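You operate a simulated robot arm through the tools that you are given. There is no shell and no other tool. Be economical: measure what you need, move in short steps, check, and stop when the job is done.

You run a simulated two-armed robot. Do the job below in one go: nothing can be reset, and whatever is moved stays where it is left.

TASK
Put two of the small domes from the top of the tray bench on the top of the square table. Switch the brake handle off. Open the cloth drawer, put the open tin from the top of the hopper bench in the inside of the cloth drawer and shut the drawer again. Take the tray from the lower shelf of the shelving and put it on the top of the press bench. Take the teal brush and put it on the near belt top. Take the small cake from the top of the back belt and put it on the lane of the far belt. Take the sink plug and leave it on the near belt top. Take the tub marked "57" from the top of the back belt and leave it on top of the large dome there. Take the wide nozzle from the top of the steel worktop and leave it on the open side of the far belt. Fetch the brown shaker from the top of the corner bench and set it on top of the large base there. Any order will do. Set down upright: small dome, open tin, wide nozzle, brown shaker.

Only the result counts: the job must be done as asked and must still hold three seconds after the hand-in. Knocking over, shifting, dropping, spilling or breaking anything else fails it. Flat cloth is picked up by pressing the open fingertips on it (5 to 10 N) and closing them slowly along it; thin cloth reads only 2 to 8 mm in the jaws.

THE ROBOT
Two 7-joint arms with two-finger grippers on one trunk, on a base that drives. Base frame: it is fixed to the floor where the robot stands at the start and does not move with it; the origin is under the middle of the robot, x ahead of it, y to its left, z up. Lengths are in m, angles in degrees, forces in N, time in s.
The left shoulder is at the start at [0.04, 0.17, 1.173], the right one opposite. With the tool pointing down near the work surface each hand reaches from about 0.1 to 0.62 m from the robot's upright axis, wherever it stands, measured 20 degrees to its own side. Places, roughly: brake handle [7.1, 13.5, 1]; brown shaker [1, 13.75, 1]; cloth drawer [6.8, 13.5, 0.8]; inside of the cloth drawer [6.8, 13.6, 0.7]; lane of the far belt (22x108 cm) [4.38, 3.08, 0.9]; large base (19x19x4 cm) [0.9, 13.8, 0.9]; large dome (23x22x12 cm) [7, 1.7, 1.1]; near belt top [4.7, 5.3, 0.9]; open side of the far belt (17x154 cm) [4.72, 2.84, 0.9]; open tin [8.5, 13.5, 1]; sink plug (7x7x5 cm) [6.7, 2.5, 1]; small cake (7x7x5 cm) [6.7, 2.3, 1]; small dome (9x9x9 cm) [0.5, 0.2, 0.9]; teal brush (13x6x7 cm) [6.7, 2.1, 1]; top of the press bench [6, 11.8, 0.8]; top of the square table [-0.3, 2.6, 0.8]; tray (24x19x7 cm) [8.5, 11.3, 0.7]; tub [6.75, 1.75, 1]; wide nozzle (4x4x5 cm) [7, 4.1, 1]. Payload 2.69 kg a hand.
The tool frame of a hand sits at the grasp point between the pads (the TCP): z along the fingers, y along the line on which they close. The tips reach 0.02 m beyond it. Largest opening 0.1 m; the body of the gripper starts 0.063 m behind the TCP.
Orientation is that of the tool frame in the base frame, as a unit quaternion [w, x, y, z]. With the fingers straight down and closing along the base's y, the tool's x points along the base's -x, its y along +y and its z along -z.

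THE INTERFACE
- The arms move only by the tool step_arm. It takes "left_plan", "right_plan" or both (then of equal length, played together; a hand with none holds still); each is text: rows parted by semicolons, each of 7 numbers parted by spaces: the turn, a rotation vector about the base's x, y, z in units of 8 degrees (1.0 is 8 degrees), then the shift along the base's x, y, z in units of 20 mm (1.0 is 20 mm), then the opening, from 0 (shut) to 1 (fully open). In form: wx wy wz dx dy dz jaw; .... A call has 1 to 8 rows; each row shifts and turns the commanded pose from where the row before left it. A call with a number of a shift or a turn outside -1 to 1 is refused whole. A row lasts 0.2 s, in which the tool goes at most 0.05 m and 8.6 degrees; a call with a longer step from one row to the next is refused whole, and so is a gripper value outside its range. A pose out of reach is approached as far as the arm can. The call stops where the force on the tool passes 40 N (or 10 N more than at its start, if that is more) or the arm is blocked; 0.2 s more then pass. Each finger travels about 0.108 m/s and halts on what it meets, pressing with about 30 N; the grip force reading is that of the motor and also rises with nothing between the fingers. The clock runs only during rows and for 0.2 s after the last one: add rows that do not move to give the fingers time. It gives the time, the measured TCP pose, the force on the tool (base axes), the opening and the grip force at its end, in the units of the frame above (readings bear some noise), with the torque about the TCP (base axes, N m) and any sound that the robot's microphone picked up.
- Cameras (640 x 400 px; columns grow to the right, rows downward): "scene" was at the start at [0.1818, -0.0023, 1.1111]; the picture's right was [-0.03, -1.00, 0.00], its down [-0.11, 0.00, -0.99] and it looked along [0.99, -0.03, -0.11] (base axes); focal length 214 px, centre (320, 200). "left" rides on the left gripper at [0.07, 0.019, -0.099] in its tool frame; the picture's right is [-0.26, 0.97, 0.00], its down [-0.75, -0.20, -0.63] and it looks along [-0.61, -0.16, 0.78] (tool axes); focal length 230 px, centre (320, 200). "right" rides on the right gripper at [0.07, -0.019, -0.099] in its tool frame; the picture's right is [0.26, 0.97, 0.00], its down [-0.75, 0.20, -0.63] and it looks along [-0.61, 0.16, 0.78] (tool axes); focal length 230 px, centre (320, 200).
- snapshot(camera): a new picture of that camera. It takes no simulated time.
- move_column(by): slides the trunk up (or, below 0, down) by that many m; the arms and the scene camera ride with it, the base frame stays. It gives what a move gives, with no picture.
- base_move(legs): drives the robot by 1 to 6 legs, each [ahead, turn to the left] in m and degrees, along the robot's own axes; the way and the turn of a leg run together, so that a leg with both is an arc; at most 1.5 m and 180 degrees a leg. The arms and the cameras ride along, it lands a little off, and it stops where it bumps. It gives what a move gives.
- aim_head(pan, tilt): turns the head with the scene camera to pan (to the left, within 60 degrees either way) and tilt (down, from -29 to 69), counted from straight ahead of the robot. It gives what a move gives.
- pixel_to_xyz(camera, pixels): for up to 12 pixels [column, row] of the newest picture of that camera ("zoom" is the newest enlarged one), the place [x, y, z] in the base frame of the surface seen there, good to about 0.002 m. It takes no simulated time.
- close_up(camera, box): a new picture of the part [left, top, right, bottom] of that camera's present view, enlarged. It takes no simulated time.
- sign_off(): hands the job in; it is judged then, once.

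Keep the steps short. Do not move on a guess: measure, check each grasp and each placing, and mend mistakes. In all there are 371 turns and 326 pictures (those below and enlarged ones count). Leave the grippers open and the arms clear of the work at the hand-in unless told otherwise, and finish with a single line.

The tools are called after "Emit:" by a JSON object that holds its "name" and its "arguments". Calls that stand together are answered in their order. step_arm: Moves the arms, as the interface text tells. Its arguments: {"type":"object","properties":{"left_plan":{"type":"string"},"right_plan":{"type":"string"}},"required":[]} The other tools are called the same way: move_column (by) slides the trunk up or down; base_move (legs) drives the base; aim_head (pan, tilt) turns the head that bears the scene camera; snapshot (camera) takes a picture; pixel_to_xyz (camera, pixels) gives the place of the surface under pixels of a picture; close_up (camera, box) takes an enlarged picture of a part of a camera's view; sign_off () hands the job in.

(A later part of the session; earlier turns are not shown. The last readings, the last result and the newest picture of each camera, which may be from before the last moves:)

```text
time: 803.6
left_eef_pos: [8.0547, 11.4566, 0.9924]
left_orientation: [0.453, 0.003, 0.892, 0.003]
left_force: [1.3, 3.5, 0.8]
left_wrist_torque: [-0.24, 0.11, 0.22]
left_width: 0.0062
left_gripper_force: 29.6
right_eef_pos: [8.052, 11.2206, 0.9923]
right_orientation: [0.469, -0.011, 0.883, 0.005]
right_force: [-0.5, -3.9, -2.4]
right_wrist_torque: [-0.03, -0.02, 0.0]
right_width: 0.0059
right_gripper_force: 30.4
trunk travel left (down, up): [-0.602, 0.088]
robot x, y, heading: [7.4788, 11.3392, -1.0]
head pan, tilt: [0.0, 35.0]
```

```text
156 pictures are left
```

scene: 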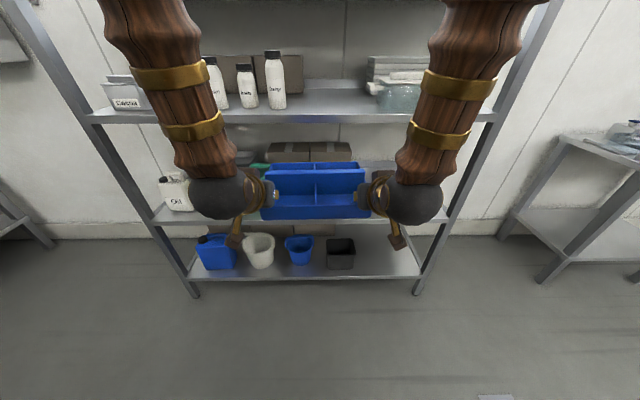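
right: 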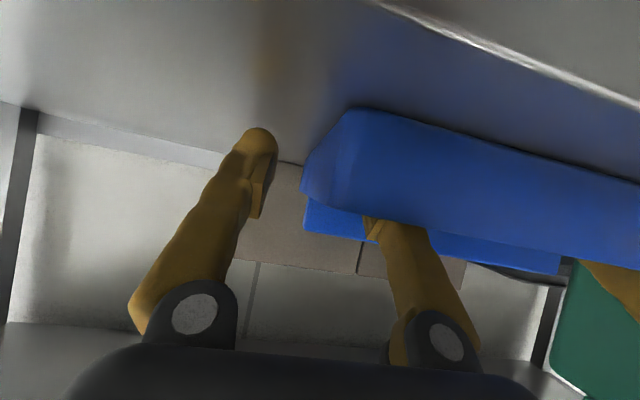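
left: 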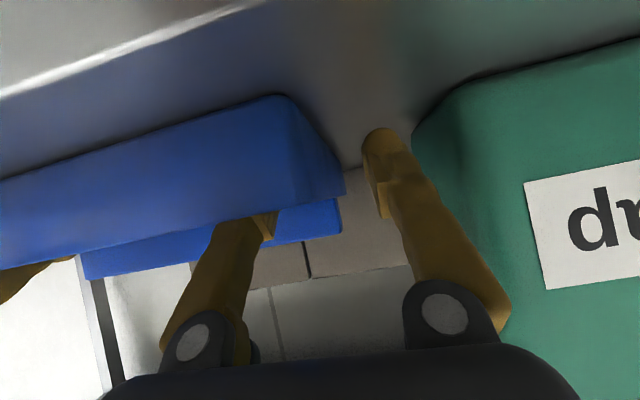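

Possibly touched the bench end behind. Nudge forward, turn to face south, go to the corridor, then face the bench from the south.

Emit:
{"name": "base_move", "arguments": {"legs": [[0.07, 0], [0, -90], [0.55, 0], [0, -90]]}}

Emit:
{"name": "aim_head", "arguments": {"pan": -45, "tilt": 22}}

Emit:
{"name": "snapshot", "arguments": {"camera": "scene"}}

```text
time: 815.2
left_eef_pos: [6.9844, 10.6862, 0.9924]
left_orientation: [0.0, 0.892, -0.012, -0.452]
left_force: [-0.9, -7.3, 0.3]
left_wrist_torque: [0.21, -0.03, 0.26]
left_width: 0.0061
left_gripper_force: 29.9
right_eef_pos: [6.9921, 10.9222, 0.9922]
right_orientation: [-0.001, 0.883, 0.0, -0.469]
right_force: [0.7, 7.1, -2.5]
right_wrist_torque: [-0.01, -0.16, -0.04]
right_width: 0.0062
right_gripper_force: 29.9
trunk travel left (down, up): [-0.602, 0.088]
robot x, y, heading: [7.5615, 10.7852, 177.9]
head pan, tilt: [0.0, 35.0]
```

```text
time: 816.3
left_eef_pos: [6.9996, 10.6861, 1.0028]
left_orientation: [-0.002, 0.888, -0.013, -0.46]
left_force: [-1.3, -1.0, -0.1]
left_wrist_torque: [0.22, 0.05, 0.18]
left_width: 0.006
left_gripper_force: 30.2
right_eef_pos: [7.008, 10.9217, 1.0008]
right_orientation: [0.0, 0.879, 0.002, -0.476]
right_force: [1.6, 0.6, -2.9]
right_wrist_torque: [-0.04, -0.22, -0.03]
right_width: 0.0061
right_gripper_force: 30.1
trunk travel left (down, up): [-0.602, 0.088]
robot x, y, heading: [7.5602, 10.7821, 178.0]
head pan, tilt: [-45.0, 22.0]
```

```text
155 pictures are left
```

scene: 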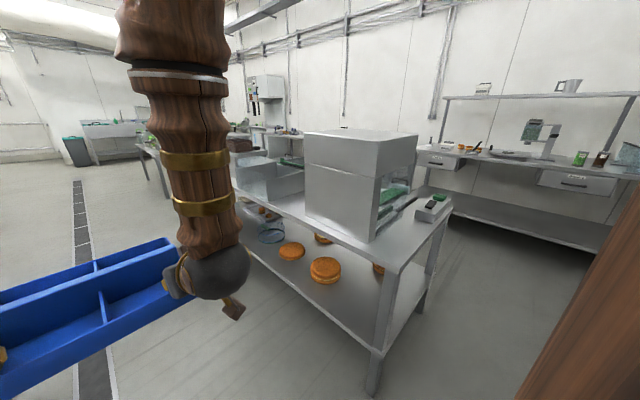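

Press bench has a big box and others. Measure its top free areas.

Emit:
{"name": "close_up", "arguments": {"camera": "scene", "box": [220, 110, 460, 280]}}

Emit:
{"name": "pixel_to_xyz", "arguments": {"camera": "scene", "pixels": [[400, 265], [445, 200], [310, 210], [380, 238], [440, 205], [425, 190], [260, 195], [280, 210], [375, 355], [310, 215], [240, 170], [400, 220]]}}

```text
2.35 times, centred on (340, 195) of scene
```

zoom: 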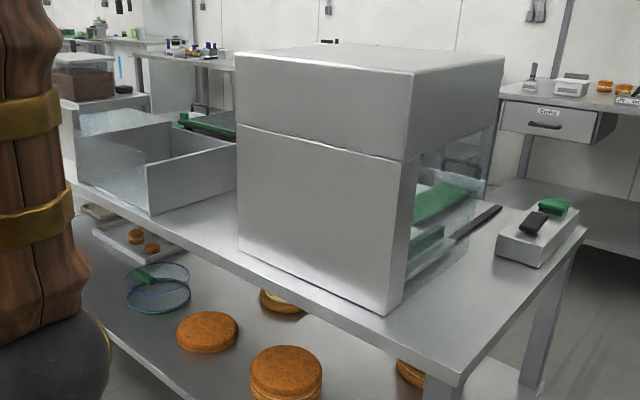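

```text
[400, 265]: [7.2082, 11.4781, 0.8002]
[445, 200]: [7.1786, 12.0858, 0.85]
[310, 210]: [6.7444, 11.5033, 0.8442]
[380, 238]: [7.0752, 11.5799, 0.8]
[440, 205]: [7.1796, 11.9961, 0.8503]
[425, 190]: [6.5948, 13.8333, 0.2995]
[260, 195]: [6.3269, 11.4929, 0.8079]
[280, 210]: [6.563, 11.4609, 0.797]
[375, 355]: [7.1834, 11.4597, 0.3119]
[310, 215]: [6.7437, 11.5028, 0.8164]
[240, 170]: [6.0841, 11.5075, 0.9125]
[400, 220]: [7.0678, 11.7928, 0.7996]
```

East end is cramped. Drive west 1.5 m and view the rest of the bench.

Emit:
{"name": "base_move", "arguments": {"legs": [[1.3, 0], [0.5, 0], [0, -88]]}}

Emit:
{"name": "aim_head", "arguments": {"pan": 0, "tilt": 22}}

Emit:
{"name": "snapshot", "arguments": {"camera": "scene"}}

```text
time: 828.1
left_eef_pos: [5.4744, 11.3417, 1.0183]
left_orientation: [-0.258, 0.729, -0.498, -0.392]
left_force: [1.0, 2.1, 1.9]
left_wrist_torque: [-0.25, -0.57, 0.32]
left_width: 0.006
left_gripper_force: 30.3
right_eef_pos: [5.6955, 11.428, 1.0208]
right_orientation: [-0.271, 0.727, -0.477, -0.412]
right_force: [-1.4, -3.2, -3.4]
right_wrist_torque: [0.44, -0.08, 0.16]
right_width: 0.0059
right_gripper_force: 30.0
trunk travel left (down, up): [-0.602, 0.088]
robot x, y, heading: [5.7578, 10.895, 109.8]
head pan, tilt: [-45.0, 22.0]
stopped in leg 3: the force on the tool passed its limit at 60 N (the readings are from after the stop); the commanded pose is now the measured one
```

```text
time: 829.2
left_eef_pos: [5.4742, 11.3447, 1.0159]
left_orientation: [-0.258, 0.728, -0.5, -0.392]
left_force: [3.2, 3.8, 1.3]
left_wrist_torque: [0.51, -0.18, 0.28]
left_width: 0.0061
left_gripper_force: 30.1
right_eef_pos: [5.6944, 11.4309, 1.021]
right_orientation: [-0.27, 0.728, -0.479, -0.411]
right_force: [-1.3, -3.6, -4.4]
right_wrist_torque: [-0.39, -0.53, 0.27]
right_width: 0.006
right_gripper_force: 30.1
trunk travel left (down, up): [-0.602, 0.088]
robot x, y, heading: [5.7583, 10.8942, 109.8]
head pan, tilt: [0.0, 22.0]
```

```text
153 pictures are left
```

scene: 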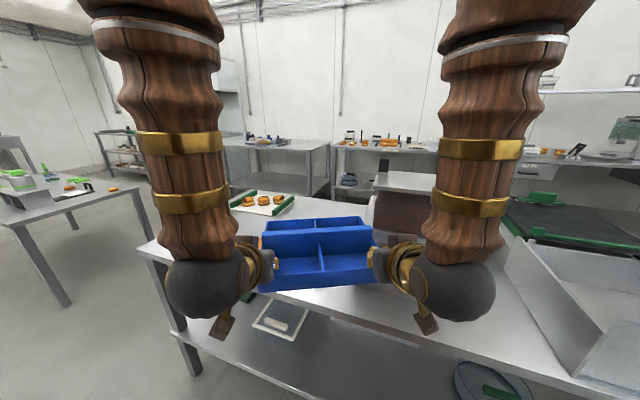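

The tray bumped something during the turn. I look closely at what's next to it.

Emit:
{"name": "close_up", "arguments": {"camera": "scene", "box": [220, 140, 460, 320]}}

Emit:
{"name": "snapshot", "arguments": {"camera": "right"}}

```text
2.22 times, centred on (340, 230) of scene
```

zoom: 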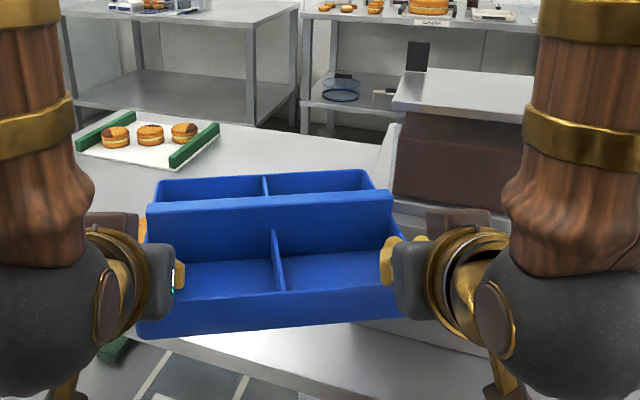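

```text
151 pictures are left
```

right: 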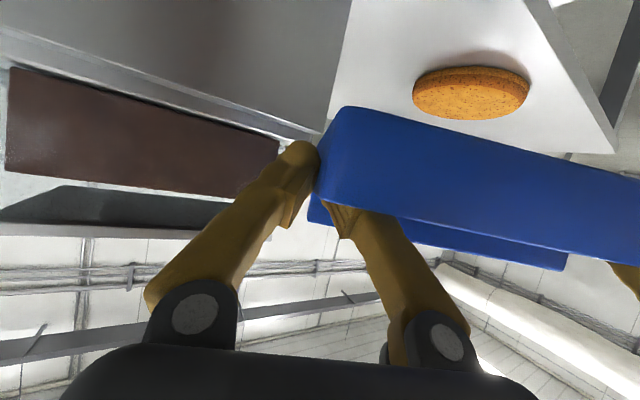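

The right fingers met the side of a grey/brown box. Turn back left 12° to clear it, then inspect.

Emit:
{"name": "base_move", "arguments": {"legs": [[0, 12]]}}

Emit:
{"name": "aim_head", "arguments": {"pan": -25, "tilt": 22}}

Emit:
{"name": "snapshot", "arguments": {"camera": "scene"}}

```text
time: 830.4
left_eef_pos: [5.3848, 11.2731, 1.017]
left_orientation: [-0.215, 0.778, -0.419, -0.417]
left_force: [1.2, 1.9, 1.6]
left_wrist_torque: [0.12, -0.45, 0.27]
left_width: 0.0058
left_gripper_force: 30.2
right_eef_pos: [5.5811, 11.4049, 1.0204]
right_orientation: [-0.225, 0.774, -0.398, -0.439]
right_force: [-0.9, -3.7, -3.8]
right_wrist_torque: [0.16, -0.26, 0.22]
right_width: 0.006
right_gripper_force: 29.8
trunk travel left (down, up): [-0.602, 0.088]
robot x, y, heading: [5.7648, 10.8945, 122.2]
head pan, tilt: [0.0, 22.0]
```

```text
time: 831.3
left_eef_pos: [5.3906, 11.2605, 1.0256]
left_orientation: [-0.219, 0.776, -0.413, -0.423]
left_force: [20.7, 15.4, 2.1]
left_wrist_torque: [0.2, -0.49, 0.07]
left_width: 0.0059
left_gripper_force: 30.4
right_eef_pos: [5.5898, 11.391, 1.0295]
right_orientation: [-0.227, 0.771, -0.395, -0.445]
right_force: [-20.2, -14.2, -5.2]
right_wrist_torque: [0.03, -0.18, 0.41]
right_width: 0.0064
right_gripper_force: 29.8
trunk travel left (down, up): [-0.602, 0.088]
robot x, y, heading: [5.7617, 10.8958, 122.5]
head pan, tilt: [-25.0, 22.0]
```

```text
150 pictures are left
```

scene: 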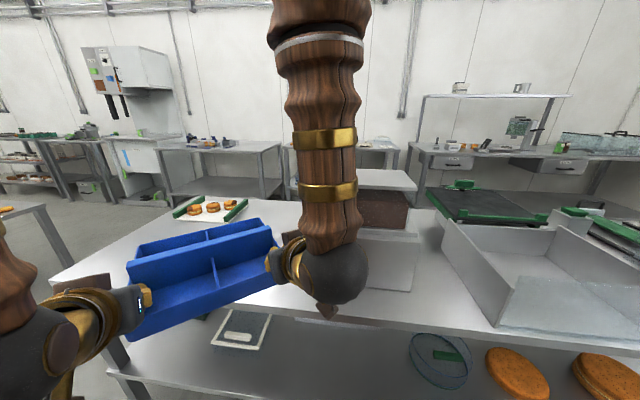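

Emit:
{"name": "base_move", "arguments": {"legs": [[-0.25, 0], [0, -20]]}}

Emit:
{"name": "aim_head", "arguments": {"pan": -15, "tilt": 22}}

Emit:
{"name": "snapshot", "arguments": {"camera": "scene"}}

```text
time: 834.2
left_eef_pos: [5.6716, 11.1517, 1.0255]
left_orientation: [-0.288, 0.693, -0.542, -0.378]
left_force: [28.8, 8.4, 2.0]
left_wrist_torque: [-0.11, -0.59, 0.05]
left_width: 0.006
left_gripper_force: 29.8
right_eef_pos: [5.9027, 11.2081, 1.0292]
right_orientation: [-0.3, 0.691, -0.522, -0.401]
right_force: [-29.6, -9.5, -4.6]
right_wrist_torque: [0.12, -0.08, 0.47]
right_width: 0.0057
right_gripper_force: 30.0
trunk travel left (down, up): [-0.602, 0.088]
robot x, y, heading: [5.8962, 10.6821, 102.4]
head pan, tilt: [-25.0, 22.0]
```

```text
time: 835.0
left_eef_pos: [5.6719, 11.1354, 1.032]
left_orientation: [-0.294, 0.694, -0.535, -0.381]
left_force: [28.2, 8.0, 1.9]
left_wrist_torque: [0.0, -0.57, 0.04]
left_width: 0.0059
left_gripper_force: 30.1
right_eef_pos: [5.9023, 11.1888, 1.0375]
right_orientation: [-0.302, 0.69, -0.517, -0.408]
right_force: [-28.6, -9.3, -4.8]
right_wrist_torque: [0.07, -0.14, 0.42]
right_width: 0.0059
right_gripper_force: 29.9
trunk travel left (down, up): [-0.602, 0.088]
robot x, y, heading: [5.8902, 10.6822, 102.3]
head pan, tilt: [-15.0, 22.0]
```

```text
149 pictures are left
```

scene: 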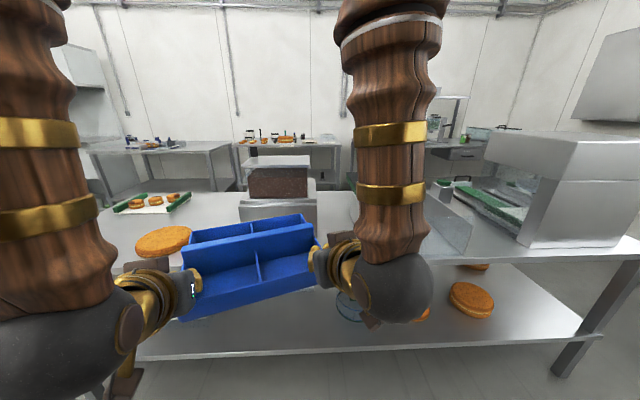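

Zoom on the bumped object and measure its alignment.

Emit:
{"name": "close_up", "arguments": {"camera": "scene", "box": [90, 140, 370, 270]}}

Emit:
{"name": "pixel_to_xyz", "arguments": {"camera": "scene", "pixels": [[241, 208], [315, 206], [250, 195], [306, 195], [243, 162], [308, 160], [150, 205], [120, 210], [187, 200], [165, 240], [200, 210], [225, 205]]}}

```text
2.29 times, centred on (230, 205) of scene
```

zoom: 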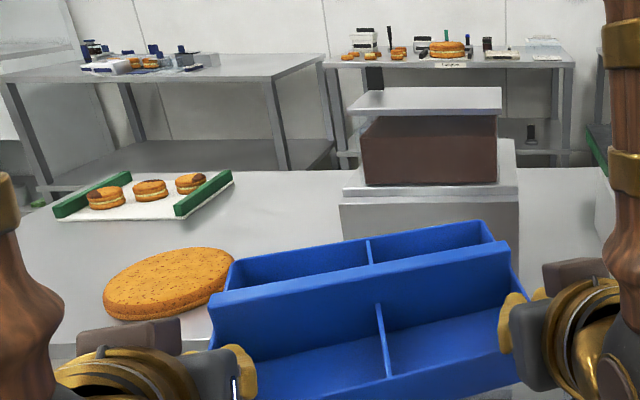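

```text
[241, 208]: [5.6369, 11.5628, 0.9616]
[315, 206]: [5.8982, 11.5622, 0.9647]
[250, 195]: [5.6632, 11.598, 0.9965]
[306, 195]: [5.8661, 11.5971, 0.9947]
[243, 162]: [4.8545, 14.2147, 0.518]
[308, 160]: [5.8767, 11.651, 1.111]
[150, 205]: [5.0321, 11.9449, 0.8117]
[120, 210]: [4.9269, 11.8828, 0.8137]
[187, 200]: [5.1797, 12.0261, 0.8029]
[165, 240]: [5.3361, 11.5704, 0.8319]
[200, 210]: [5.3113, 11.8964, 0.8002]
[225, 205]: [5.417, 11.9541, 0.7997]
```

The device face is perfectly axis-aligned (y=11.562), so it wasn't shifted. A free patch seems to be at the bench's west end; move there to see it.

Emit:
{"name": "base_move", "arguments": {"legs": [[0, 77], [0.8, 0], [0, -90]]}}

Emit:
{"name": "aim_head", "arguments": {"pan": 0, "tilt": 28}}

Emit:
{"name": "snapshot", "arguments": {"camera": "scene"}}

```text
time: 839.9
left_eef_pos: [5.2908, 10.5843, 1.039]
left_orientation: [-0.004, 0.875, 0.011, -0.484]
left_force: [-0.7, 21.5, 2.7]
left_wrist_torque: [0.39, -0.01, -0.02]
left_width: 0.0061
left_gripper_force: 29.9
right_eef_pos: [5.3019, 10.8202, 1.0485]
right_orientation: [0.017, 0.857, 0.015, -0.515]
right_force: [-0.1, -21.4, -4.7]
right_wrist_torque: [0.27, -0.24, 0.36]
right_width: 0.0061
right_gripper_force: 30.1
trunk travel left (down, up): [-0.602, 0.088]
robot x, y, heading: [5.7591, 10.6941, 179.4]
head pan, tilt: [-15.0, 22.0]
stopped in leg 2: the force on the tool passed its limit at 40 N (the readings are from after the stop); the commanded pose is now the measured one
```

```text
time: 840.7
left_eef_pos: [5.2954, 10.584, 1.0435]
left_orientation: [-0.004, 0.873, 0.012, -0.487]
left_force: [0.0, 32.6, 2.9]
left_wrist_torque: [0.42, -0.16, -0.13]
left_width: 0.0059
left_gripper_force: 30.0
right_eef_pos: [5.3068, 10.8204, 1.0527]
right_orientation: [0.018, 0.854, 0.014, -0.52]
right_force: [0.0, -30.3, -4.5]
right_wrist_torque: [0.2, 0.02, 0.45]
right_width: 0.006
right_gripper_force: 29.9
trunk travel left (down, up): [-0.602, 0.088]
robot x, y, heading: [5.762, 10.6942, 179.6]
head pan, tilt: [0.0, 28.0]
```

```text
147 pictures are left
```

scene: 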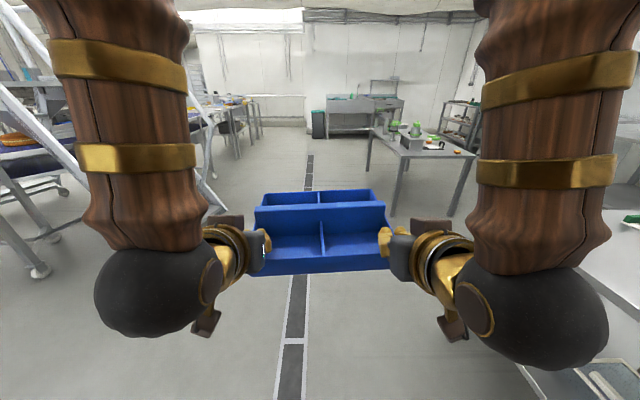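

Internal tension between the hands (~30 N) tripped the stop. Relax: move both hands inward 4 mm.

Emit:
{"name": "step_arm", "arguments": {"left_plan": "0 0 0 0 0.1 0 0;0 0 0 0 0.1 0 0;0 0 0 0 0 0 0", "right_plan": "0 0 0 0 -0.1 0 0;0 0 0 0 -0.1 0 0;0 0 0 0 0 0 0"}}

```text
time: 841.5
left_eef_pos: [5.2929, 10.5837, 1.0425]
left_orientation: [0.0, 0.873, 0.014, -0.487]
left_force: [-0.7, 10.1, 2.2]
left_wrist_torque: [0.28, -0.62, 0.04]
left_width: 0.006
left_gripper_force: 29.7
right_eef_pos: [5.3021, 10.821, 1.0517]
right_orientation: [0.011, 0.855, 0.01, -0.519]
right_force: [1.3, -9.3, -3.9]
right_wrist_torque: [0.27, 0.47, 0.29]
right_width: 0.0059
right_gripper_force: 30.3
trunk travel left (down, up): [-0.602, 0.088]
robot x, y, heading: [5.7611, 10.6905, 179.2]
head pan, tilt: [0.0, 28.0]
```

Emit:
{"name": "step_arm", "arguments": {"left_plan": "0 0 0 0 0.08 0 0;0 0 0 0 0 0 0", "right_plan": "0 0 0 0 -0.08 0 0;0 0 0 0 0 0 0"}}

Emit:
{"name": "base_move", "arguments": {"legs": [[0.72, 0]]}}

Emit:
{"name": "base_move", "arguments": {"legs": [[0, -90]]}}

Emit:
{"name": "snapshot", "arguments": {"camera": "scene"}}

```text
time: 842.1
left_eef_pos: [5.2927, 10.5846, 1.0442]
left_orientation: [0.001, 0.873, 0.015, -0.488]
left_force: [-1.8, -10.8, -0.1]
left_wrist_torque: [0.12, -0.56, 0.18]
left_width: 0.006
left_gripper_force: 29.9
right_eef_pos: [5.3042, 10.8218, 1.0522]
right_orientation: [0.01, 0.855, 0.01, -0.519]
right_force: [2.1, 11.8, -2.8]
right_wrist_torque: [0.35, 0.49, 0.06]
right_width: 0.006
right_gripper_force: 30.0
trunk travel left (down, up): [-0.602, 0.088]
robot x, y, heading: [5.7585, 10.6928, 179.4]
head pan, tilt: [0.0, 28.0]
```

```text
time: 846.0
left_eef_pos: [4.5617, 10.594, 1.0439]
left_orientation: [0.001, 0.872, 0.014, -0.488]
left_force: [-2.9, -26.9, -0.7]
left_wrist_torque: [0.01, -0.17, 0.3]
left_width: 0.006
left_gripper_force: 29.9
right_eef_pos: [4.5741, 10.8317, 1.0508]
right_orientation: [0.009, 0.855, 0.009, -0.519]
right_force: [1.9, 26.8, -2.6]
right_wrist_torque: [0.44, 0.0, -0.04]
right_width: 0.0061
right_gripper_force: 30.2
trunk travel left (down, up): [-0.602, 0.088]
robot x, y, heading: [5.035, 10.7021, 179.2]
head pan, tilt: [0.0, 28.0]
```

```text
time: 849.6
left_eef_pos: [4.8291, 11.0936, 1.0632]
left_orientation: [-0.319, 0.695, -0.515, -0.388]
left_force: [28.6, 3.6, 1.5]
left_wrist_torque: [0.4, 0.31, -0.42]
left_width: 0.0059
left_gripper_force: 30.0
right_eef_pos: [5.0626, 11.128, 1.0752]
right_orientation: [-0.319, 0.664, -0.518, -0.435]
right_force: [-28.3, -3.9, -2.3]
right_wrist_torque: [-0.48, -0.41, 0.42]
right_width: 0.0059
right_gripper_force: 30.0
trunk travel left (down, up): [-0.602, 0.088]
robot x, y, heading: [5.0197, 10.7034, 100.9]
head pan, tilt: [0.0, 28.0]
stopped in leg 1: the force on the tool passed its limit at 41 N (the readings are from after the stop); the commanded pose is now the measured one
```

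```text
146 pictures are left
```

scene: 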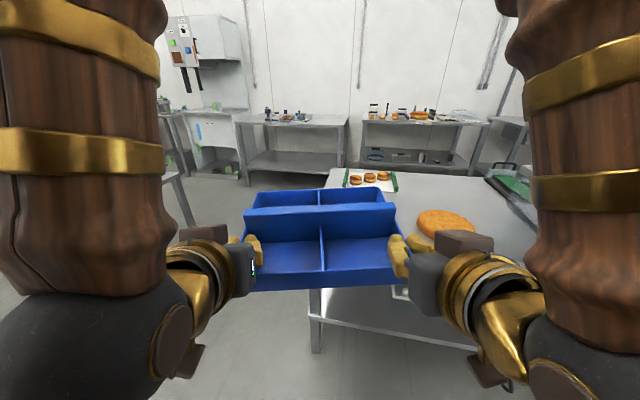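

Measure the bench's west end from here.

Emit:
{"name": "pixel_to_xyz", "arguments": {"camera": "scene", "pixels": [[330, 178], [345, 190], [398, 190], [372, 183], [410, 210], [420, 222], [445, 235], [474, 232], [445, 210], [405, 198], [318, 350], [480, 190]]}}

```text
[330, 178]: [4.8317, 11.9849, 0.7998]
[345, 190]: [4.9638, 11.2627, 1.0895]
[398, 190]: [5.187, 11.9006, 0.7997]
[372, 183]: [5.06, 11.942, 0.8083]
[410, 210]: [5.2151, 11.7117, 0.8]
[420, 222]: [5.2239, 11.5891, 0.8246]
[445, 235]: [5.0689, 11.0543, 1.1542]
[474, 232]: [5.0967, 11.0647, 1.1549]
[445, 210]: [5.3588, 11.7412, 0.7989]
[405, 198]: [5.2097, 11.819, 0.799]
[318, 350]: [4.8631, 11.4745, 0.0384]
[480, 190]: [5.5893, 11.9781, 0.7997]
```

Free patch x 4.83–5.21, y 11.47–11.87; tray centre target (5.02, 11.66). Relax tension, finish the turn and move closer.

Emit:
{"name": "step_arm", "arguments": {"left_plan": "0 0 0 0.13 0 0 0;0 0 0 0.12 0 0 0;0 0 0 0 0 0 0", "right_plan": "0 0 0 -0.13 0 0 0;0 0 0 -0.12 0 0 0;0 0 0 0 0 0 0"}}

Emit:
{"name": "base_move", "arguments": {"legs": [[0, -11]]}}

```text
time: 850.4
left_eef_pos: [4.8279, 11.0956, 1.064]
left_orientation: [-0.316, 0.696, -0.512, -0.392]
left_force: [1.6, 0.2, -1.6]
left_wrist_torque: [-0.59, 0.22, -0.24]
left_width: 0.0059
left_gripper_force: 30.2
right_eef_pos: [5.0629, 11.1318, 1.0738]
right_orientation: [-0.325, 0.665, -0.518, -0.43]
right_force: [-0.2, 0.1, -1.2]
right_wrist_torque: [0.45, -0.29, 0.15]
right_width: 0.0061
right_gripper_force: 30.1
trunk travel left (down, up): [-0.602, 0.088]
robot x, y, heading: [5.0209, 10.7039, 101.3]
head pan, tilt: [0.0, 28.0]
```

```text
time: 851.6
left_eef_pos: [4.9052, 11.1281, 1.0661]
left_orientation: [-0.354, 0.645, -0.573, -0.361]
left_force: [-21.5, 0.9, -2.2]
left_wrist_torque: [-0.64, 0.46, -0.06]
left_width: 0.0059
left_gripper_force: 29.5
right_eef_pos: [5.1416, 11.116, 1.0747]
right_orientation: [-0.364, 0.612, -0.578, -0.398]
right_force: [21.4, -1.3, -0.1]
right_wrist_torque: [0.55, -0.37, -0.05]
right_width: 0.006
right_gripper_force: 29.8
trunk travel left (down, up): [-0.602, 0.088]
robot x, y, heading: [5.023, 10.7023, 90.0]
head pan, tilt: [0.0, 28.0]
```

Emit:
{"name": "base_move", "arguments": {"legs": [[0.33, 0]]}}

Emit:
{"name": "aim_head", "arguments": {"pan": 0, "tilt": 38}}

Emit:
{"name": "snapshot", "arguments": {"camera": "scene"}}

```text
time: 852.9
left_eef_pos: [4.9026, 11.2012, 1.0833]
left_orientation: [-0.371, 0.648, -0.558, -0.363]
left_force: [21.3, -2.2, -0.3]
left_wrist_torque: [0.11, 0.34, -0.4]
left_width: 0.0062
left_gripper_force: 29.9
right_eef_pos: [5.1392, 11.1904, 1.0952]
right_orientation: [-0.37, 0.596, -0.577, -0.418]
right_force: [-19.7, 1.0, -1.3]
right_wrist_torque: [-0.2, -0.41, 0.33]
right_width: 0.0061
right_gripper_force: 29.8
trunk travel left (down, up): [-0.602, 0.088]
robot x, y, heading: [5.0201, 10.8243, 90.1]
head pan, tilt: [0.0, 28.0]
stopped in leg 1: the force on the tool passed its limit at 40 N (the readings are from after the stop); the commanded pose is now the measured one
```

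```text
time: 853.6
left_eef_pos: [4.9026, 11.2078, 1.0837]
left_orientation: [-0.371, 0.65, -0.557, -0.36]
left_force: [42.6, -2.3, 1.2]
left_wrist_torque: [-0.75, 0.21, -0.66]
left_width: 0.006
left_gripper_force: 30.3
right_eef_pos: [5.1393, 11.1966, 1.0947]
right_orientation: [-0.367, 0.595, -0.579, -0.419]
right_force: [-42.4, 2.4, -3.6]
right_wrist_torque: [0.6, -0.22, 0.57]
right_width: 0.0058
right_gripper_force: 29.4
trunk travel left (down, up): [-0.602, 0.088]
robot x, y, heading: [5.0211, 10.8227, 90.1]
head pan, tilt: [0.0, 38.0]
```

```text
145 pictures are left
```

scene: 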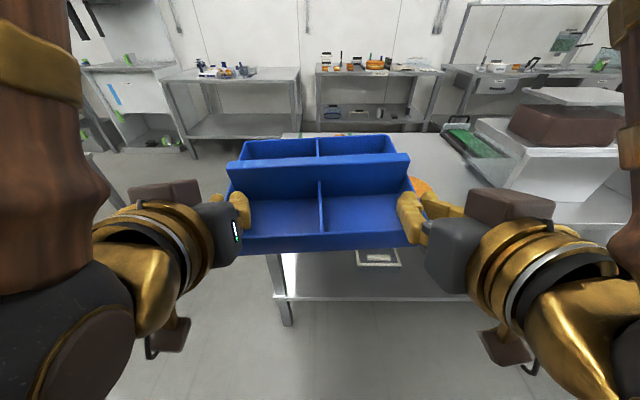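

Relax the tension, re-extend forward and pitch the tray back level.

Emit:
{"name": "step_arm", "arguments": {"left_plan": "0 0 0 0.19 0 0 0;0 0 0 0.19 0 0 0;-0.2 0 0 0 0.8 0.05 0;-0.2 0 0 0 0.8 0.05 0;-0.2 0 0 0 0.8 0.05 0;-0.2 0 0 0 0.8 0.05 0;-0.2 0 0 0 0.8 0.05 0;-0.2 0 0 0 0.8 0 0", "right_plan": "0 0 0 -0.19 0 0 0;0 0 0 -0.19 0 0 0;-0.2 0 0 0 0.8 -0.05 0;-0.2 0 0 0 0.8 -0.05 0;-0.2 0 0 0 0.8 -0.05 0;-0.2 0 0 0 0.8 -0.05 0;-0.2 0 0 0 0.8 -0.05 0;-0.2 0 0 0 0.8 0 0"}}

Emit:
{"name": "snapshot", "arguments": {"camera": "scene"}}

```text
time: 854.6
left_eef_pos: [4.9032, 11.2135, 1.0939]
left_orientation: [-0.354, 0.653, -0.562, -0.365]
left_force: [8.5, -1.6, -0.1]
left_wrist_torque: [-0.11, 0.36, -0.36]
left_width: 0.0062
left_gripper_force: 30.0
right_eef_pos: [5.1393, 11.2017, 1.1004]
right_orientation: [-0.372, 0.603, -0.582, -0.399]
right_force: [-8.4, 0.1, -1.3]
right_wrist_torque: [0.02, -0.31, 0.19]
right_width: 0.0063
right_gripper_force: 29.7
trunk travel left (down, up): [-0.602, 0.088]
robot x, y, heading: [5.0147, 10.8217, 89.9]
head pan, tilt: [0.0, 38.0]
stopped in row 4 (left hand): the force on the tool passed its limit at 55 N (the readings are from after the stop); the commanded pose is now the measured one
```

```text
144 pictures are left
```

scene: 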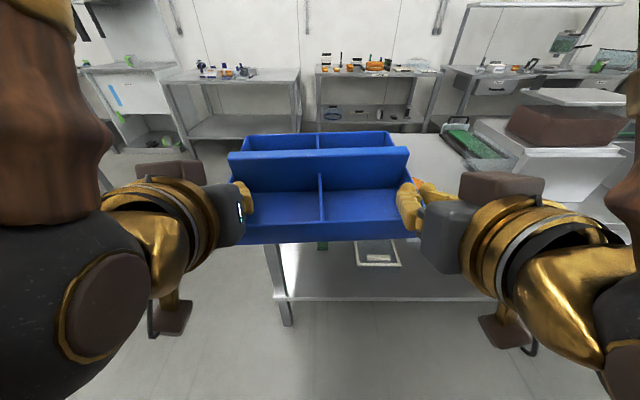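

Use gentler steps.

Emit:
{"name": "step_arm", "arguments": {"left_plan": "0 0 0 0.05 0.2 0 0;-0.1 0 0 0 0.3 0 0;-0.1 0 0 0 0.4 0 0;-0.1 0 0 0 0.4 0 0;-0.1 0 0 0 0.4 0 0;-0.1 0 0 0 0.4 0 0;-0.1 0 0 0 0.4 0 0;0 0 0 0 0 0 0", "right_plan": "0 0 0 -0.05 0.2 0 0;-0.1 0 0 0 0.3 0 0;-0.1 0 0 0 0.4 0 0;-0.1 0 0 0 0.4 0 0;-0.1 0 0 0 0.4 0 0;-0.1 0 0 0 0.4 0 0;-0.1 0 0 0 0.4 0 0;0 0 0 0 0 0 0"}}

```text
time: 856.4
left_eef_pos: [4.903, 11.2626, 1.0944]
left_orientation: [-0.325, 0.664, -0.579, -0.344]
left_force: [-22.7, -0.2, -2.5]
left_wrist_torque: [0.12, 0.5, -0.09]
left_width: 0.0061
left_gripper_force: 31.0
right_eef_pos: [5.1386, 11.2522, 1.1009]
right_orientation: [-0.349, 0.618, -0.598, -0.373]
right_force: [20.6, -1.3, -0.2]
right_wrist_torque: [-0.27, -0.41, -0.05]
right_width: 0.0057
right_gripper_force: 29.9
trunk travel left (down, up): [-0.602, 0.088]
robot x, y, heading: [5.015, 10.8259, 90.2]
head pan, tilt: [0.0, 38.0]
```

Emit:
{"name": "step_arm", "arguments": {"left_plan": "0 0 0 -0.08 0.2 0 0;-0.1 0 0 -0.04 0.4 0 0;-0.1 0 0 0 0.4 0 0;-0.1 0 0 0 0.4 0 0;-0.1 0 0 0 0.4 0 0;0 0 0 0 0.4 0 0;0 0 0 0 0.4 0 0;0 0 0 0 0 0 0", "right_plan": "0 0 0 0.08 0.2 0 0;-0.1 0 0 0.04 0.4 0 0;-0.1 0 0 0 0.4 0 0;-0.1 0 0 0 0.4 0 0;-0.1 0 0 0 0.4 0 0;-0.1 0 0 0 0.4 0 0;0 0 0 0 0.4 0 0;0 0 0 0 0 0 0"}}

Emit:
{"name": "snapshot", "arguments": {"camera": "scene"}}

```text
time: 858.2
left_eef_pos: [4.9044, 11.3156, 1.0936]
left_orientation: [-0.307, 0.673, -0.589, -0.325]
left_force: [16.1, -2.0, -0.9]
left_wrist_torque: [-0.64, 0.23, -0.47]
left_width: 0.0058
left_gripper_force: 30.8
right_eef_pos: [5.1406, 11.3054, 1.0992]
right_orientation: [-0.324, 0.631, -0.609, -0.354]
right_force: [-16.5, 1.3, -0.7]
right_wrist_torque: [0.51, -0.1, 0.28]
right_width: 0.0061
right_gripper_force: 29.8
trunk travel left (down, up): [-0.602, 0.088]
robot x, y, heading: [5.02, 10.8273, 90.0]
head pan, tilt: [0.0, 38.0]
```

```text
143 pictures are left
```

scene: 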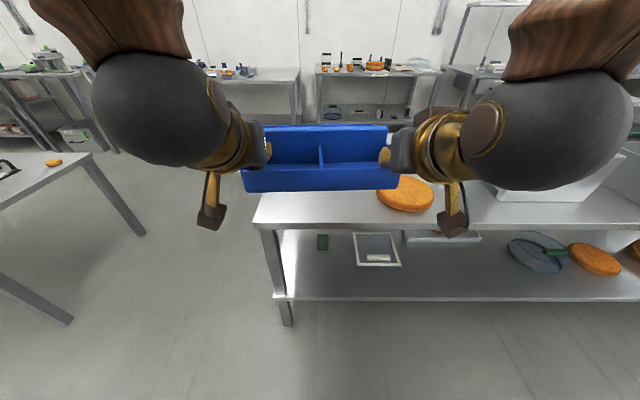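

Nearly level now. Relax tension and drive in 0.27 m.

Emit:
{"name": "step_arm", "arguments": {"left_plan": "0 0 0 0.1 0 0 0;0 0 0 0.04 0 0 0;0 0 0 0 0 0 0", "right_plan": "0 0 0 -0.1 0 0 0;0 0 0 -0.04 0 0 0;0 0 0 0 0 0 0"}}

Emit:
{"name": "base_move", "arguments": {"legs": [[0.27, 0]]}}

```text
time: 859.0
left_eef_pos: [4.9049, 11.3165, 1.0921]
left_orientation: [-0.306, 0.673, -0.588, -0.328]
left_force: [0.7, -1.7, -1.4]
left_wrist_torque: [-0.1, 0.37, -0.3]
left_width: 0.0059
left_gripper_force: 30.4
right_eef_pos: [5.1405, 11.3059, 1.0985]
right_orientation: [-0.326, 0.63, -0.611, -0.352]
right_force: [-0.6, 2.0, 0.3]
right_wrist_torque: [0.06, -0.24, 0.13]
right_width: 0.0059
right_gripper_force: 30.4
trunk travel left (down, up): [-0.602, 0.088]
robot x, y, heading: [5.0226, 10.8241, 90.3]
head pan, tilt: [0.0, 38.0]
```

```text
time: 860.9
left_eef_pos: [4.9048, 11.5832, 1.0919]
left_orientation: [-0.306, 0.673, -0.589, -0.327]
left_force: [-22.4, 0.8, -2.0]
left_wrist_torque: [-0.15, 0.5, -0.12]
left_width: 0.006
left_gripper_force: 30.2
right_eef_pos: [5.141, 11.5726, 1.0986]
right_orientation: [-0.327, 0.629, -0.612, -0.351]
right_force: [21.5, 0.3, -0.5]
right_wrist_torque: [-0.05, -0.38, -0.02]
right_width: 0.006
right_gripper_force: 30.0
trunk travel left (down, up): [-0.602, 0.088]
robot x, y, heading: [5.0214, 11.0933, 90.2]
head pan, tilt: [0.0, 38.0]
```

Tray is over the patch. Lower with the trunk 0.2, then check.

Emit:
{"name": "move_column", "arguments": {"by": -0.2}}

Emit:
{"name": "snapshot", "arguments": {"camera": "scene"}}

```text
time: 863.0
left_eef_pos: [4.9057, 11.5648, 0.9015]
left_orientation: [-0.311, 0.67, -0.586, -0.332]
left_force: [1.2, -0.8, -1.7]
left_wrist_torque: [-0.06, 0.39, -0.36]
left_width: 0.0059
left_gripper_force: 30.4
right_eef_pos: [5.1413, 11.5552, 0.9066]
right_orientation: [-0.332, 0.627, -0.608, -0.357]
right_force: [-1.0, 0.3, -0.7]
right_wrist_torque: [-0.1, -0.19, 0.14]
right_width: 0.0059
right_gripper_force: 30.3
trunk travel left (down, up): [-0.402, 0.288]
robot x, y, heading: [5.0187, 11.0896, 89.9]
head pan, tilt: [0.0, 38.0]
```

```text
142 pictures are left
```

scene: 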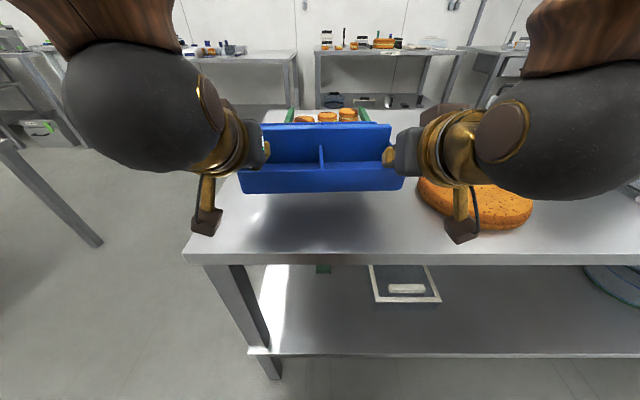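

Emit:
{"name": "pixel_to_xyz", "arguments": {"camera": "scene", "pixels": [[245, 190], [320, 191], [395, 188], [262, 126], [388, 124], [320, 168], [420, 180], [430, 205], [215, 240], [460, 235]]}}

```text
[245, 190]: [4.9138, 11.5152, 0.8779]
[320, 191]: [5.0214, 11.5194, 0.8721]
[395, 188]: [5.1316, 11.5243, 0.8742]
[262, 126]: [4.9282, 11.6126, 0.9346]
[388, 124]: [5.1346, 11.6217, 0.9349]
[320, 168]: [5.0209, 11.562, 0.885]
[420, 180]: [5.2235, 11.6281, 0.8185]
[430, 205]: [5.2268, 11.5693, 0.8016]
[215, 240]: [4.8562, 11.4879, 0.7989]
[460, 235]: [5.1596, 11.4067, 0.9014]
```

Lower 5 cm more, then in small steps.

Emit:
{"name": "move_column", "arguments": {"by": -0.05}}

Emit:
{"name": "move_column", "arguments": {"by": -0.012}}

```text
time: 864.0
left_eef_pos: [4.9055, 11.5646, 0.8516]
left_orientation: [-0.312, 0.67, -0.586, -0.332]
left_force: [1.5, -0.8, -1.9]
left_wrist_torque: [-0.02, 0.37, -0.32]
left_width: 0.0062
left_gripper_force: 29.8
right_eef_pos: [5.1407, 11.5552, 0.8563]
right_orientation: [-0.332, 0.627, -0.608, -0.356]
right_force: [-0.5, 0.1, -1.4]
right_wrist_torque: [-0.07, -0.28, 0.14]
right_width: 0.0061
right_gripper_force: 29.7
trunk travel left (down, up): [-0.352, 0.338]
robot x, y, heading: [5.0181, 11.089, 90.0]
head pan, tilt: [0.0, 38.0]
```

```text
time: 864.6
left_eef_pos: [4.9054, 11.5652, 0.8384]
left_orientation: [-0.311, 0.67, -0.586, -0.332]
left_force: [0.1, -1.5, -1.7]
left_wrist_torque: [-0.1, 0.37, -0.32]
left_width: 0.006
left_gripper_force: 30.4
right_eef_pos: [5.1414, 11.5533, 0.8451]
right_orientation: [-0.332, 0.627, -0.608, -0.357]
right_force: [-0.2, 0.7, -0.2]
right_wrist_torque: [-0.06, -0.27, 0.14]
right_width: 0.0061
right_gripper_force: 30.2
trunk travel left (down, up): [-0.34, 0.35]
robot x, y, heading: [5.0174, 11.0936, 89.9]
head pan, tilt: [0.0, 38.0]
```

Emit:
{"name": "move_column", "arguments": {"by": -0.008}}

Emit:
{"name": "close_up", "arguments": {"camera": "scene", "box": [180, 90, 480, 260]}}

```text
time: 865.1
left_eef_pos: [4.9055, 11.5654, 0.8332]
left_orientation: [-0.312, 0.67, -0.585, -0.333]
left_force: [1.2, -1.1, 12.1]
left_wrist_torque: [-0.43, 0.36, -0.28]
left_width: 0.006
left_gripper_force: 30.3
right_eef_pos: [5.142, 11.5554, 0.8382]
right_orientation: [-0.333, 0.626, -0.608, -0.357]
right_force: [1.2, 1.7, 6.7]
right_wrist_torque: [-0.55, -0.2, 0.11]
right_width: 0.0059
right_gripper_force: 30.5
trunk travel left (down, up): [-0.332, 0.358]
robot x, y, heading: [5.0207, 11.0946, 90.1]
head pan, tilt: [0.0, 38.0]
```

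```text
2.13 times, centred on (330, 175) of scene
```

zoom: 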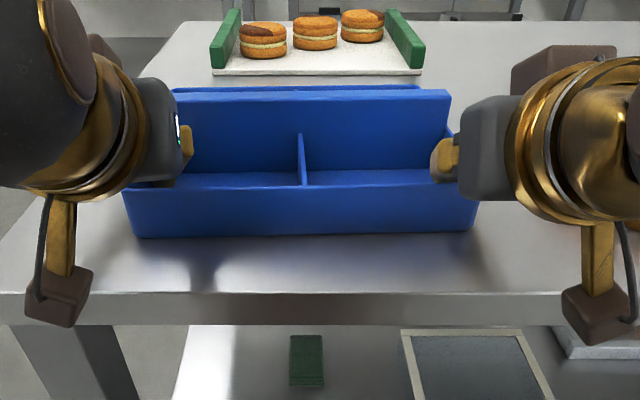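

Contact with both sides. Open both jaws to 3 cm.

Emit:
{"name": "step_arm", "arguments": {"left_plan": "0 0 0 0 0 0 0.15;0 0 0 0 0 0 0.3;0 0 0 0 0 0 0.3;0 0 0 0 0 0 0.3", "right_plan": "0 0 0 0 0 0 0.15;0 0 0 0 0 0 0.3;0 0 0 0 0 0 0.3;0 0 0 0 0 0 0.3"}}

Emit:
{"name": "step_arm", "arguments": {"left_plan": "0 0 0 0 -0.3 0.6 0.3;0 0 0 0 -0.5 0.8 0.3;0 0 0 0 -0.7 0.8 0.3;0 0 0 0 -0.8 0.8 0.3;0 0 0 0 -0.8 0.8 0.3", "right_plan": "0 0 0 0 -0.3 0.6 0.3;0 0 0 0 -0.5 0.8 0.3;0 0 0 0 -0.7 0.8 0.3;0 0 0 0 -0.8 0.8 0.3;0 0 0 0 -0.8 0.8 0.3"}}

Emit:
{"name": "snapshot", "arguments": {"camera": "scene"}}

```text
time: 866.1
left_eef_pos: [4.904, 11.565, 0.8311]
left_orientation: [-0.312, 0.67, -0.586, -0.332]
left_force: [0.3, -0.1, -0.5]
left_wrist_torque: [0.01, -0.01, -0.03]
left_width: 0.0298
left_gripper_force: 0.1
right_eef_pos: [5.1413, 11.5549, 0.8375]
right_orientation: [-0.333, 0.626, -0.608, -0.357]
right_force: [-0.3, 0.6, 0.1]
right_wrist_torque: [0.0, 0.01, -0.01]
right_width: 0.0301
right_gripper_force: 0.0
trunk travel left (down, up): [-0.332, 0.358]
robot x, y, heading: [5.0207, 11.0941, 90.0]
head pan, tilt: [0.0, 38.0]
```

```text
time: 867.3
left_eef_pos: [4.904, 11.5026, 0.9079]
left_orientation: [-0.312, 0.67, -0.586, -0.332]
left_force: [-0.1, -0.8, 0.3]
left_wrist_torque: [0.02, -0.02, 0.0]
left_width: 0.03
left_gripper_force: 0.1
right_eef_pos: [5.1372, 11.4979, 0.9136]
right_orientation: [-0.335, 0.623, -0.607, -0.361]
right_force: [-0.3, -0.9, 0.5]
right_wrist_torque: [-0.04, -0.02, -0.02]
right_width: 0.03
right_gripper_force: 0.2
trunk travel left (down, up): [-0.332, 0.358]
robot x, y, heading: [5.0224, 11.0909, 90.0]
head pan, tilt: [0.0, 38.0]
```

```text
140 pictures are left
```

scene: 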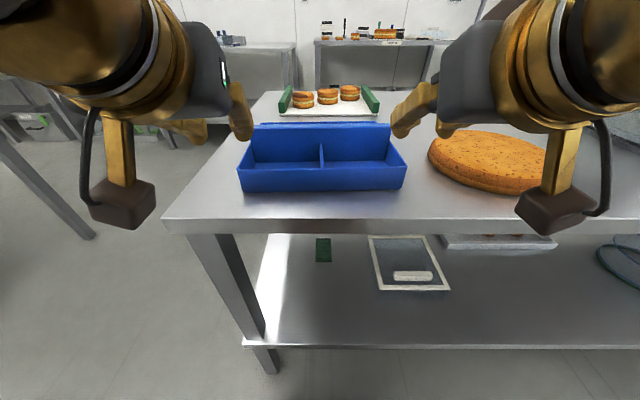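

Tray placed on the press bench. Raise the trunk, back off, and return the hands to pointing down.

Emit:
{"name": "move_column", "arguments": {"by": 0.15}}

Emit:
{"name": "base_move", "arguments": {"legs": [[-0.45, 0]]}}

Emit:
{"name": "step_arm", "arguments": {"left_plan": "-1 0 0 0 0.5 0.2 0.6;-1 0 0 0 0.5 0.2 1;-1 0 0 0 0 0.2 1;-1 0 0 0 0 0.2 1;-1 0 0 0 0 0.2 1;-1 0 0 0 0 0.2 1;-0.6 0 0 0 0 0.2 1;0 0 0 0 0 0 1", "right_plan": "-1 0 0 0.3 0.5 0.2 0.6;-1 0 0 0.3 0.5 0.2 1;-1 0 0 0.3 0 0.2 1;-1 0 0 0.3 0 0.2 1;-1 0 0 0.3 0 0.2 1;-1 0 0 0.3 0 0.2 1;-1 0 0 0 0 0.2 1;0 0 0 0 0 0 1"}}

```text
time: 869.1
left_eef_pos: [4.9049, 11.502, 1.0558]
left_orientation: [-0.311, 0.67, -0.586, -0.332]
left_force: [0.7, 0.3, 0.3]
left_wrist_torque: [-0.02, -0.01, -0.04]
left_width: 0.0301
left_gripper_force: 0.0
right_eef_pos: [5.1372, 11.5004, 1.0648]
right_orientation: [-0.334, 0.623, -0.608, -0.361]
right_force: [0.0, -0.4, 0.1]
right_wrist_torque: [-0.01, -0.01, -0.02]
right_width: 0.03
right_gripper_force: 0.1
trunk travel left (down, up): [-0.482, 0.208]
robot x, y, heading: [5.0206, 11.0903, 89.9]
head pan, tilt: [0.0, 38.0]
```

```text
time: 871.8
left_eef_pos: [4.9043, 11.0599, 1.0582]
left_orientation: [-0.311, 0.671, -0.585, -0.333]
left_force: [-0.5, 0.2, 0.3]
left_wrist_torque: [0.03, -0.02, 0.01]
left_width: 0.0299
left_gripper_force: 0.1
right_eef_pos: [5.1359, 11.0585, 1.0651]
right_orientation: [-0.334, 0.624, -0.606, -0.363]
right_force: [0.4, 0.5, -0.1]
right_wrist_torque: [0.02, 0.04, 0.0]
right_width: 0.03
right_gripper_force: 0.0
trunk travel left (down, up): [-0.482, 0.208]
robot x, y, heading: [5.0224, 10.6483, 90.2]
head pan, tilt: [0.0, 38.0]
```

```text
time: 873.6
left_eef_pos: [4.901, 11.0669, 1.0899]
left_orientation: [-0.016, 0.739, -0.669, -0.08]
left_force: [0.3, -0.3, -1.5]
left_wrist_torque: [0.03, 0.04, -0.04]
left_width: 0.1
left_gripper_force: 0.0
left hand out of reach, approached as far as the arm can: row 4
right_eef_pos: [5.173, 11.0648, 1.0989]
right_orientation: [-0.008, 0.708, -0.705, -0.041]
right_force: [0.2, 0.7, -0.4]
right_wrist_torque: [0.05, -0.01, 0.02]
right_width: 0.0999
right_gripper_force: 0.0
trunk travel left (down, up): [-0.482, 0.208]
robot x, y, heading: [5.018, 10.6478, 90.2]
head pan, tilt: [0.0, 38.0]
```

Now the brake/drawer/tin area. Drive east then north along x≈7.75.

Emit:
{"name": "base_move", "arguments": {"legs": [[0, -90], [1.4, 0], [1.35, 0], [0, 90]]}}

Emit:
{"name": "aim_head", "arguments": {"pan": 0, "tilt": 18}}

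Emit:
{"name": "snapshot", "arguments": {"camera": "scene"}}

```text
time: 895.0
left_eef_pos: [7.7007, 10.835, 1.0897]
left_orientation: [0.021, -0.702, 0.707, 0.079]
left_force: [0.4, -0.1, -0.7]
left_wrist_torque: [-0.03, 0.02, 0.01]
left_width: 0.1002
left_gripper_force: 0.0
right_eef_pos: [7.9691, 10.8027, 1.1001]
right_orientation: [0.01, -0.669, 0.742, 0.041]
right_force: [-0.4, -0.5, -0.7]
right_wrist_torque: [0.01, 0.0, 0.02]
right_width: 0.1001
right_gripper_force: 0.1
trunk travel left (down, up): [-0.482, 0.208]
robot x, y, heading: [7.7881, 10.409, 84.0]
head pan, tilt: [0.0, 38.0]
```

```text
time: 895.8
left_eef_pos: [7.6984, 10.8187, 1.0982]
left_orientation: [0.026, -0.703, 0.706, 0.085]
left_force: [0.8, -0.4, 0.7]
left_wrist_torque: [-0.01, 0.02, 0.01]
left_width: 0.1001
left_gripper_force: 0.1
right_eef_pos: [7.9668, 10.7853, 1.1058]
right_orientation: [0.017, -0.669, 0.741, 0.046]
right_force: [0.2, -0.3, -0.1]
right_wrist_torque: [-0.03, 0.0, 0.0]
right_width: 0.0996
right_gripper_force: 0.1
trunk travel left (down, up): [-0.482, 0.208]
robot x, y, heading: [7.787, 10.4097, 84.2]
head pan, tilt: [0.0, 18.0]
```

```text
139 pictures are left
```

scene: 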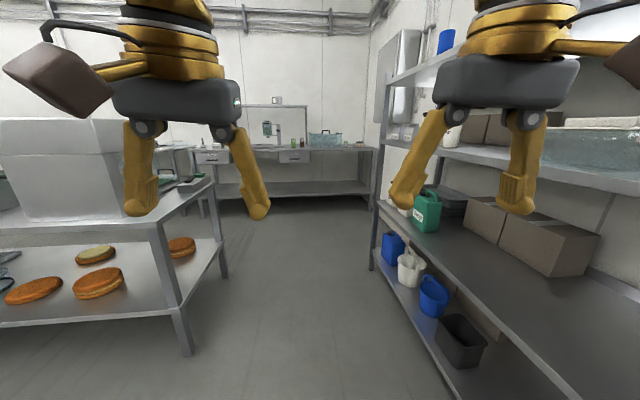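

Emit:
{"name": "base_move", "arguments": {"legs": [[0, 8], [1.1, 0], [1.0, 0]]}}

Emit:
{"name": "snapshot", "arguments": {"camera": "scene"}}

```text
time: 906.8
left_eef_pos: [7.5842, 12.8998, 1.0966]
left_orientation: [-0.021, 0.748, -0.658, -0.085]
left_force: [-0.1, -1.4, -0.1]
left_wrist_torque: [0.01, -0.03, 0.01]
left_width: 0.1001
left_gripper_force: 0.0
right_eef_pos: [7.8554, 12.9023, 1.1049]
right_orientation: [-0.014, 0.716, -0.696, -0.047]
right_force: [-0.7, 0.6, 1.2]
right_wrist_torque: [-0.01, 0.03, 0.0]
right_width: 0.0999
right_gripper_force: 0.0
trunk travel left (down, up): [-0.482, 0.208]
robot x, y, heading: [7.7205, 12.4988, 91.7]
head pan, tilt: [0.0, 18.0]
```

```text
138 pictures are left
```

scene: 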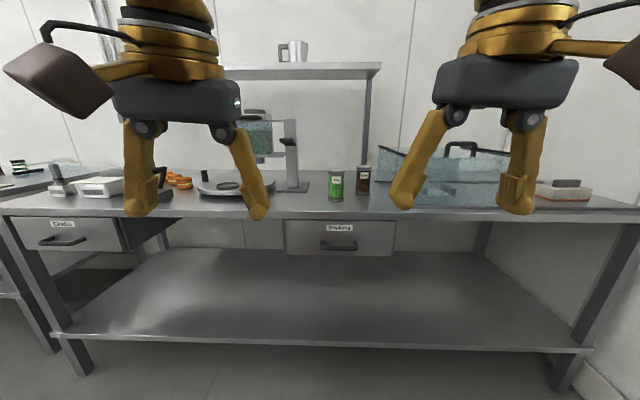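

Zoom on both halves.

Emit:
{"name": "close_up", "arguments": {"camera": "scene", "box": [0, 100, 330, 280]}}

Emit:
{"name": "close_up", "arguments": {"camera": "scene", "box": [310, 100, 640, 280]}}

Emit:
{"name": "pixel_to_xyz", "arguments": {"camera": "scene", "pixels": [[65, 225], [65, 240], [340, 228], [338, 243], [335, 185], [363, 180], [205, 175], [225, 188], [290, 160], [565, 190], [300, 215], [130, 228]]}}

```text
1.94 times, centred on (165, 190) of scene
```

zoom: 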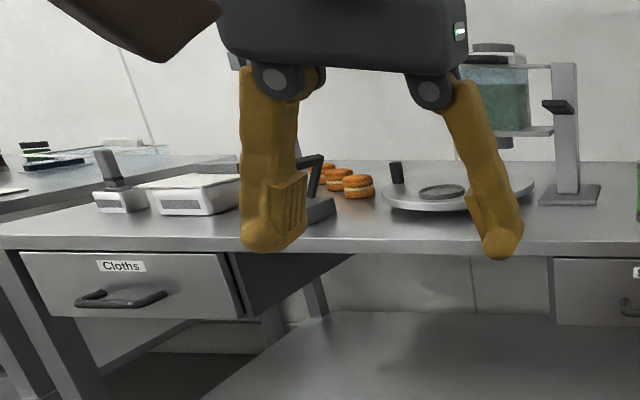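

```text
1.94 times, centred on (475, 190) of scene
```

zoom: 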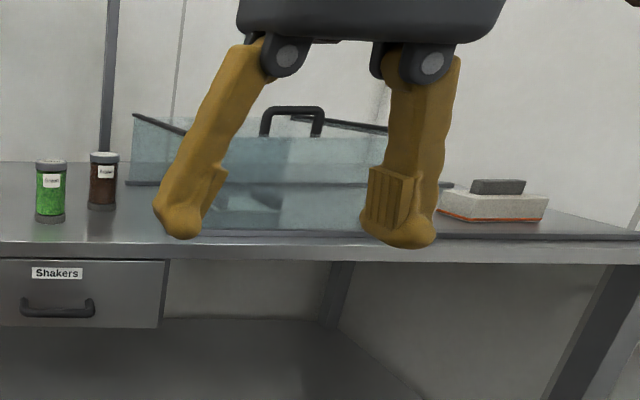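

```text
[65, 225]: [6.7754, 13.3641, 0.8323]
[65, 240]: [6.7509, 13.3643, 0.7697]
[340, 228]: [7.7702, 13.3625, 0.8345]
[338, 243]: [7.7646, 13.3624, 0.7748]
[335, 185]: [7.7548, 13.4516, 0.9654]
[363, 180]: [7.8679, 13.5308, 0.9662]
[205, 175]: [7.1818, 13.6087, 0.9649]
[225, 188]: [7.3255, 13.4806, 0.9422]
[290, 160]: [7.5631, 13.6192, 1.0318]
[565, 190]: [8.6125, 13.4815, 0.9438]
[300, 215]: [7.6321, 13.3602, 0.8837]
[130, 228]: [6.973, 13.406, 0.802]
```

Look right and left past the arms.

Emit:
{"name": "aim_head", "arguments": {"pan": -35, "tilt": 22}}

Emit:
{"name": "snapshot", "arguments": {"camera": "scene"}}

Emit:
{"name": "aim_head", "arguments": {"pan": 30, "tilt": 22}}

Emit:
{"name": "snapshot", "arguments": {"camera": "scene"}}

```text
time: 907.8
left_eef_pos: [7.5848, 12.8827, 1.1016]
left_orientation: [-0.026, 0.748, -0.657, -0.091]
left_force: [-0.2, 0.1, -0.1]
left_wrist_torque: [0.0, -0.03, 0.01]
left_width: 0.1003
left_gripper_force: 0.1
right_eef_pos: [7.857, 12.8854, 1.1128]
right_orientation: [-0.019, 0.717, -0.695, -0.053]
right_force: [-0.4, 0.3, 0.0]
right_wrist_torque: [-0.03, 0.01, 0.01]
right_width: 0.0998
right_gripper_force: 0.1
trunk travel left (down, up): [-0.482, 0.208]
robot x, y, heading: [7.7224, 12.5023, 91.5]
head pan, tilt: [-35.0, 22.0]
```

```text
135 pictures are left
```

scene: 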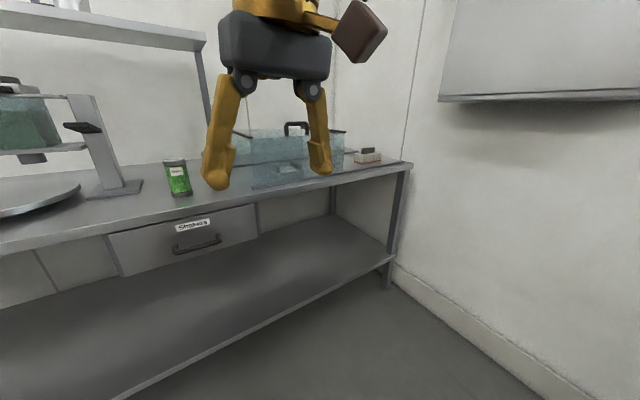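

```text
time: 909.2
left_eef_pos: [7.5841, 12.8817, 1.1033]
left_orientation: [-0.026, 0.748, -0.657, -0.092]
left_force: [-0.3, 0.2, -0.9]
left_wrist_torque: [0.0, 0.0, -0.01]
left_width: 0.1002
left_gripper_force: 0.0
right_eef_pos: [7.8564, 12.885, 1.1124]
right_orientation: [-0.019, 0.717, -0.695, -0.052]
right_force: [0.3, 0.4, 0.3]
right_wrist_torque: [0.01, 0.01, 0.05]
right_width: 0.0999
right_gripper_force: 0.1
trunk travel left (down, up): [-0.482, 0.208]
robot x, y, heading: [7.7219, 12.5024, 91.3]
head pan, tilt: [30.0, 22.0]
```

```text
134 pictures are left
```

scene: 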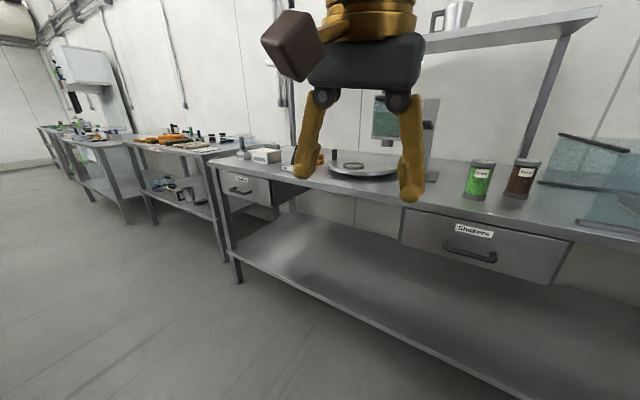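

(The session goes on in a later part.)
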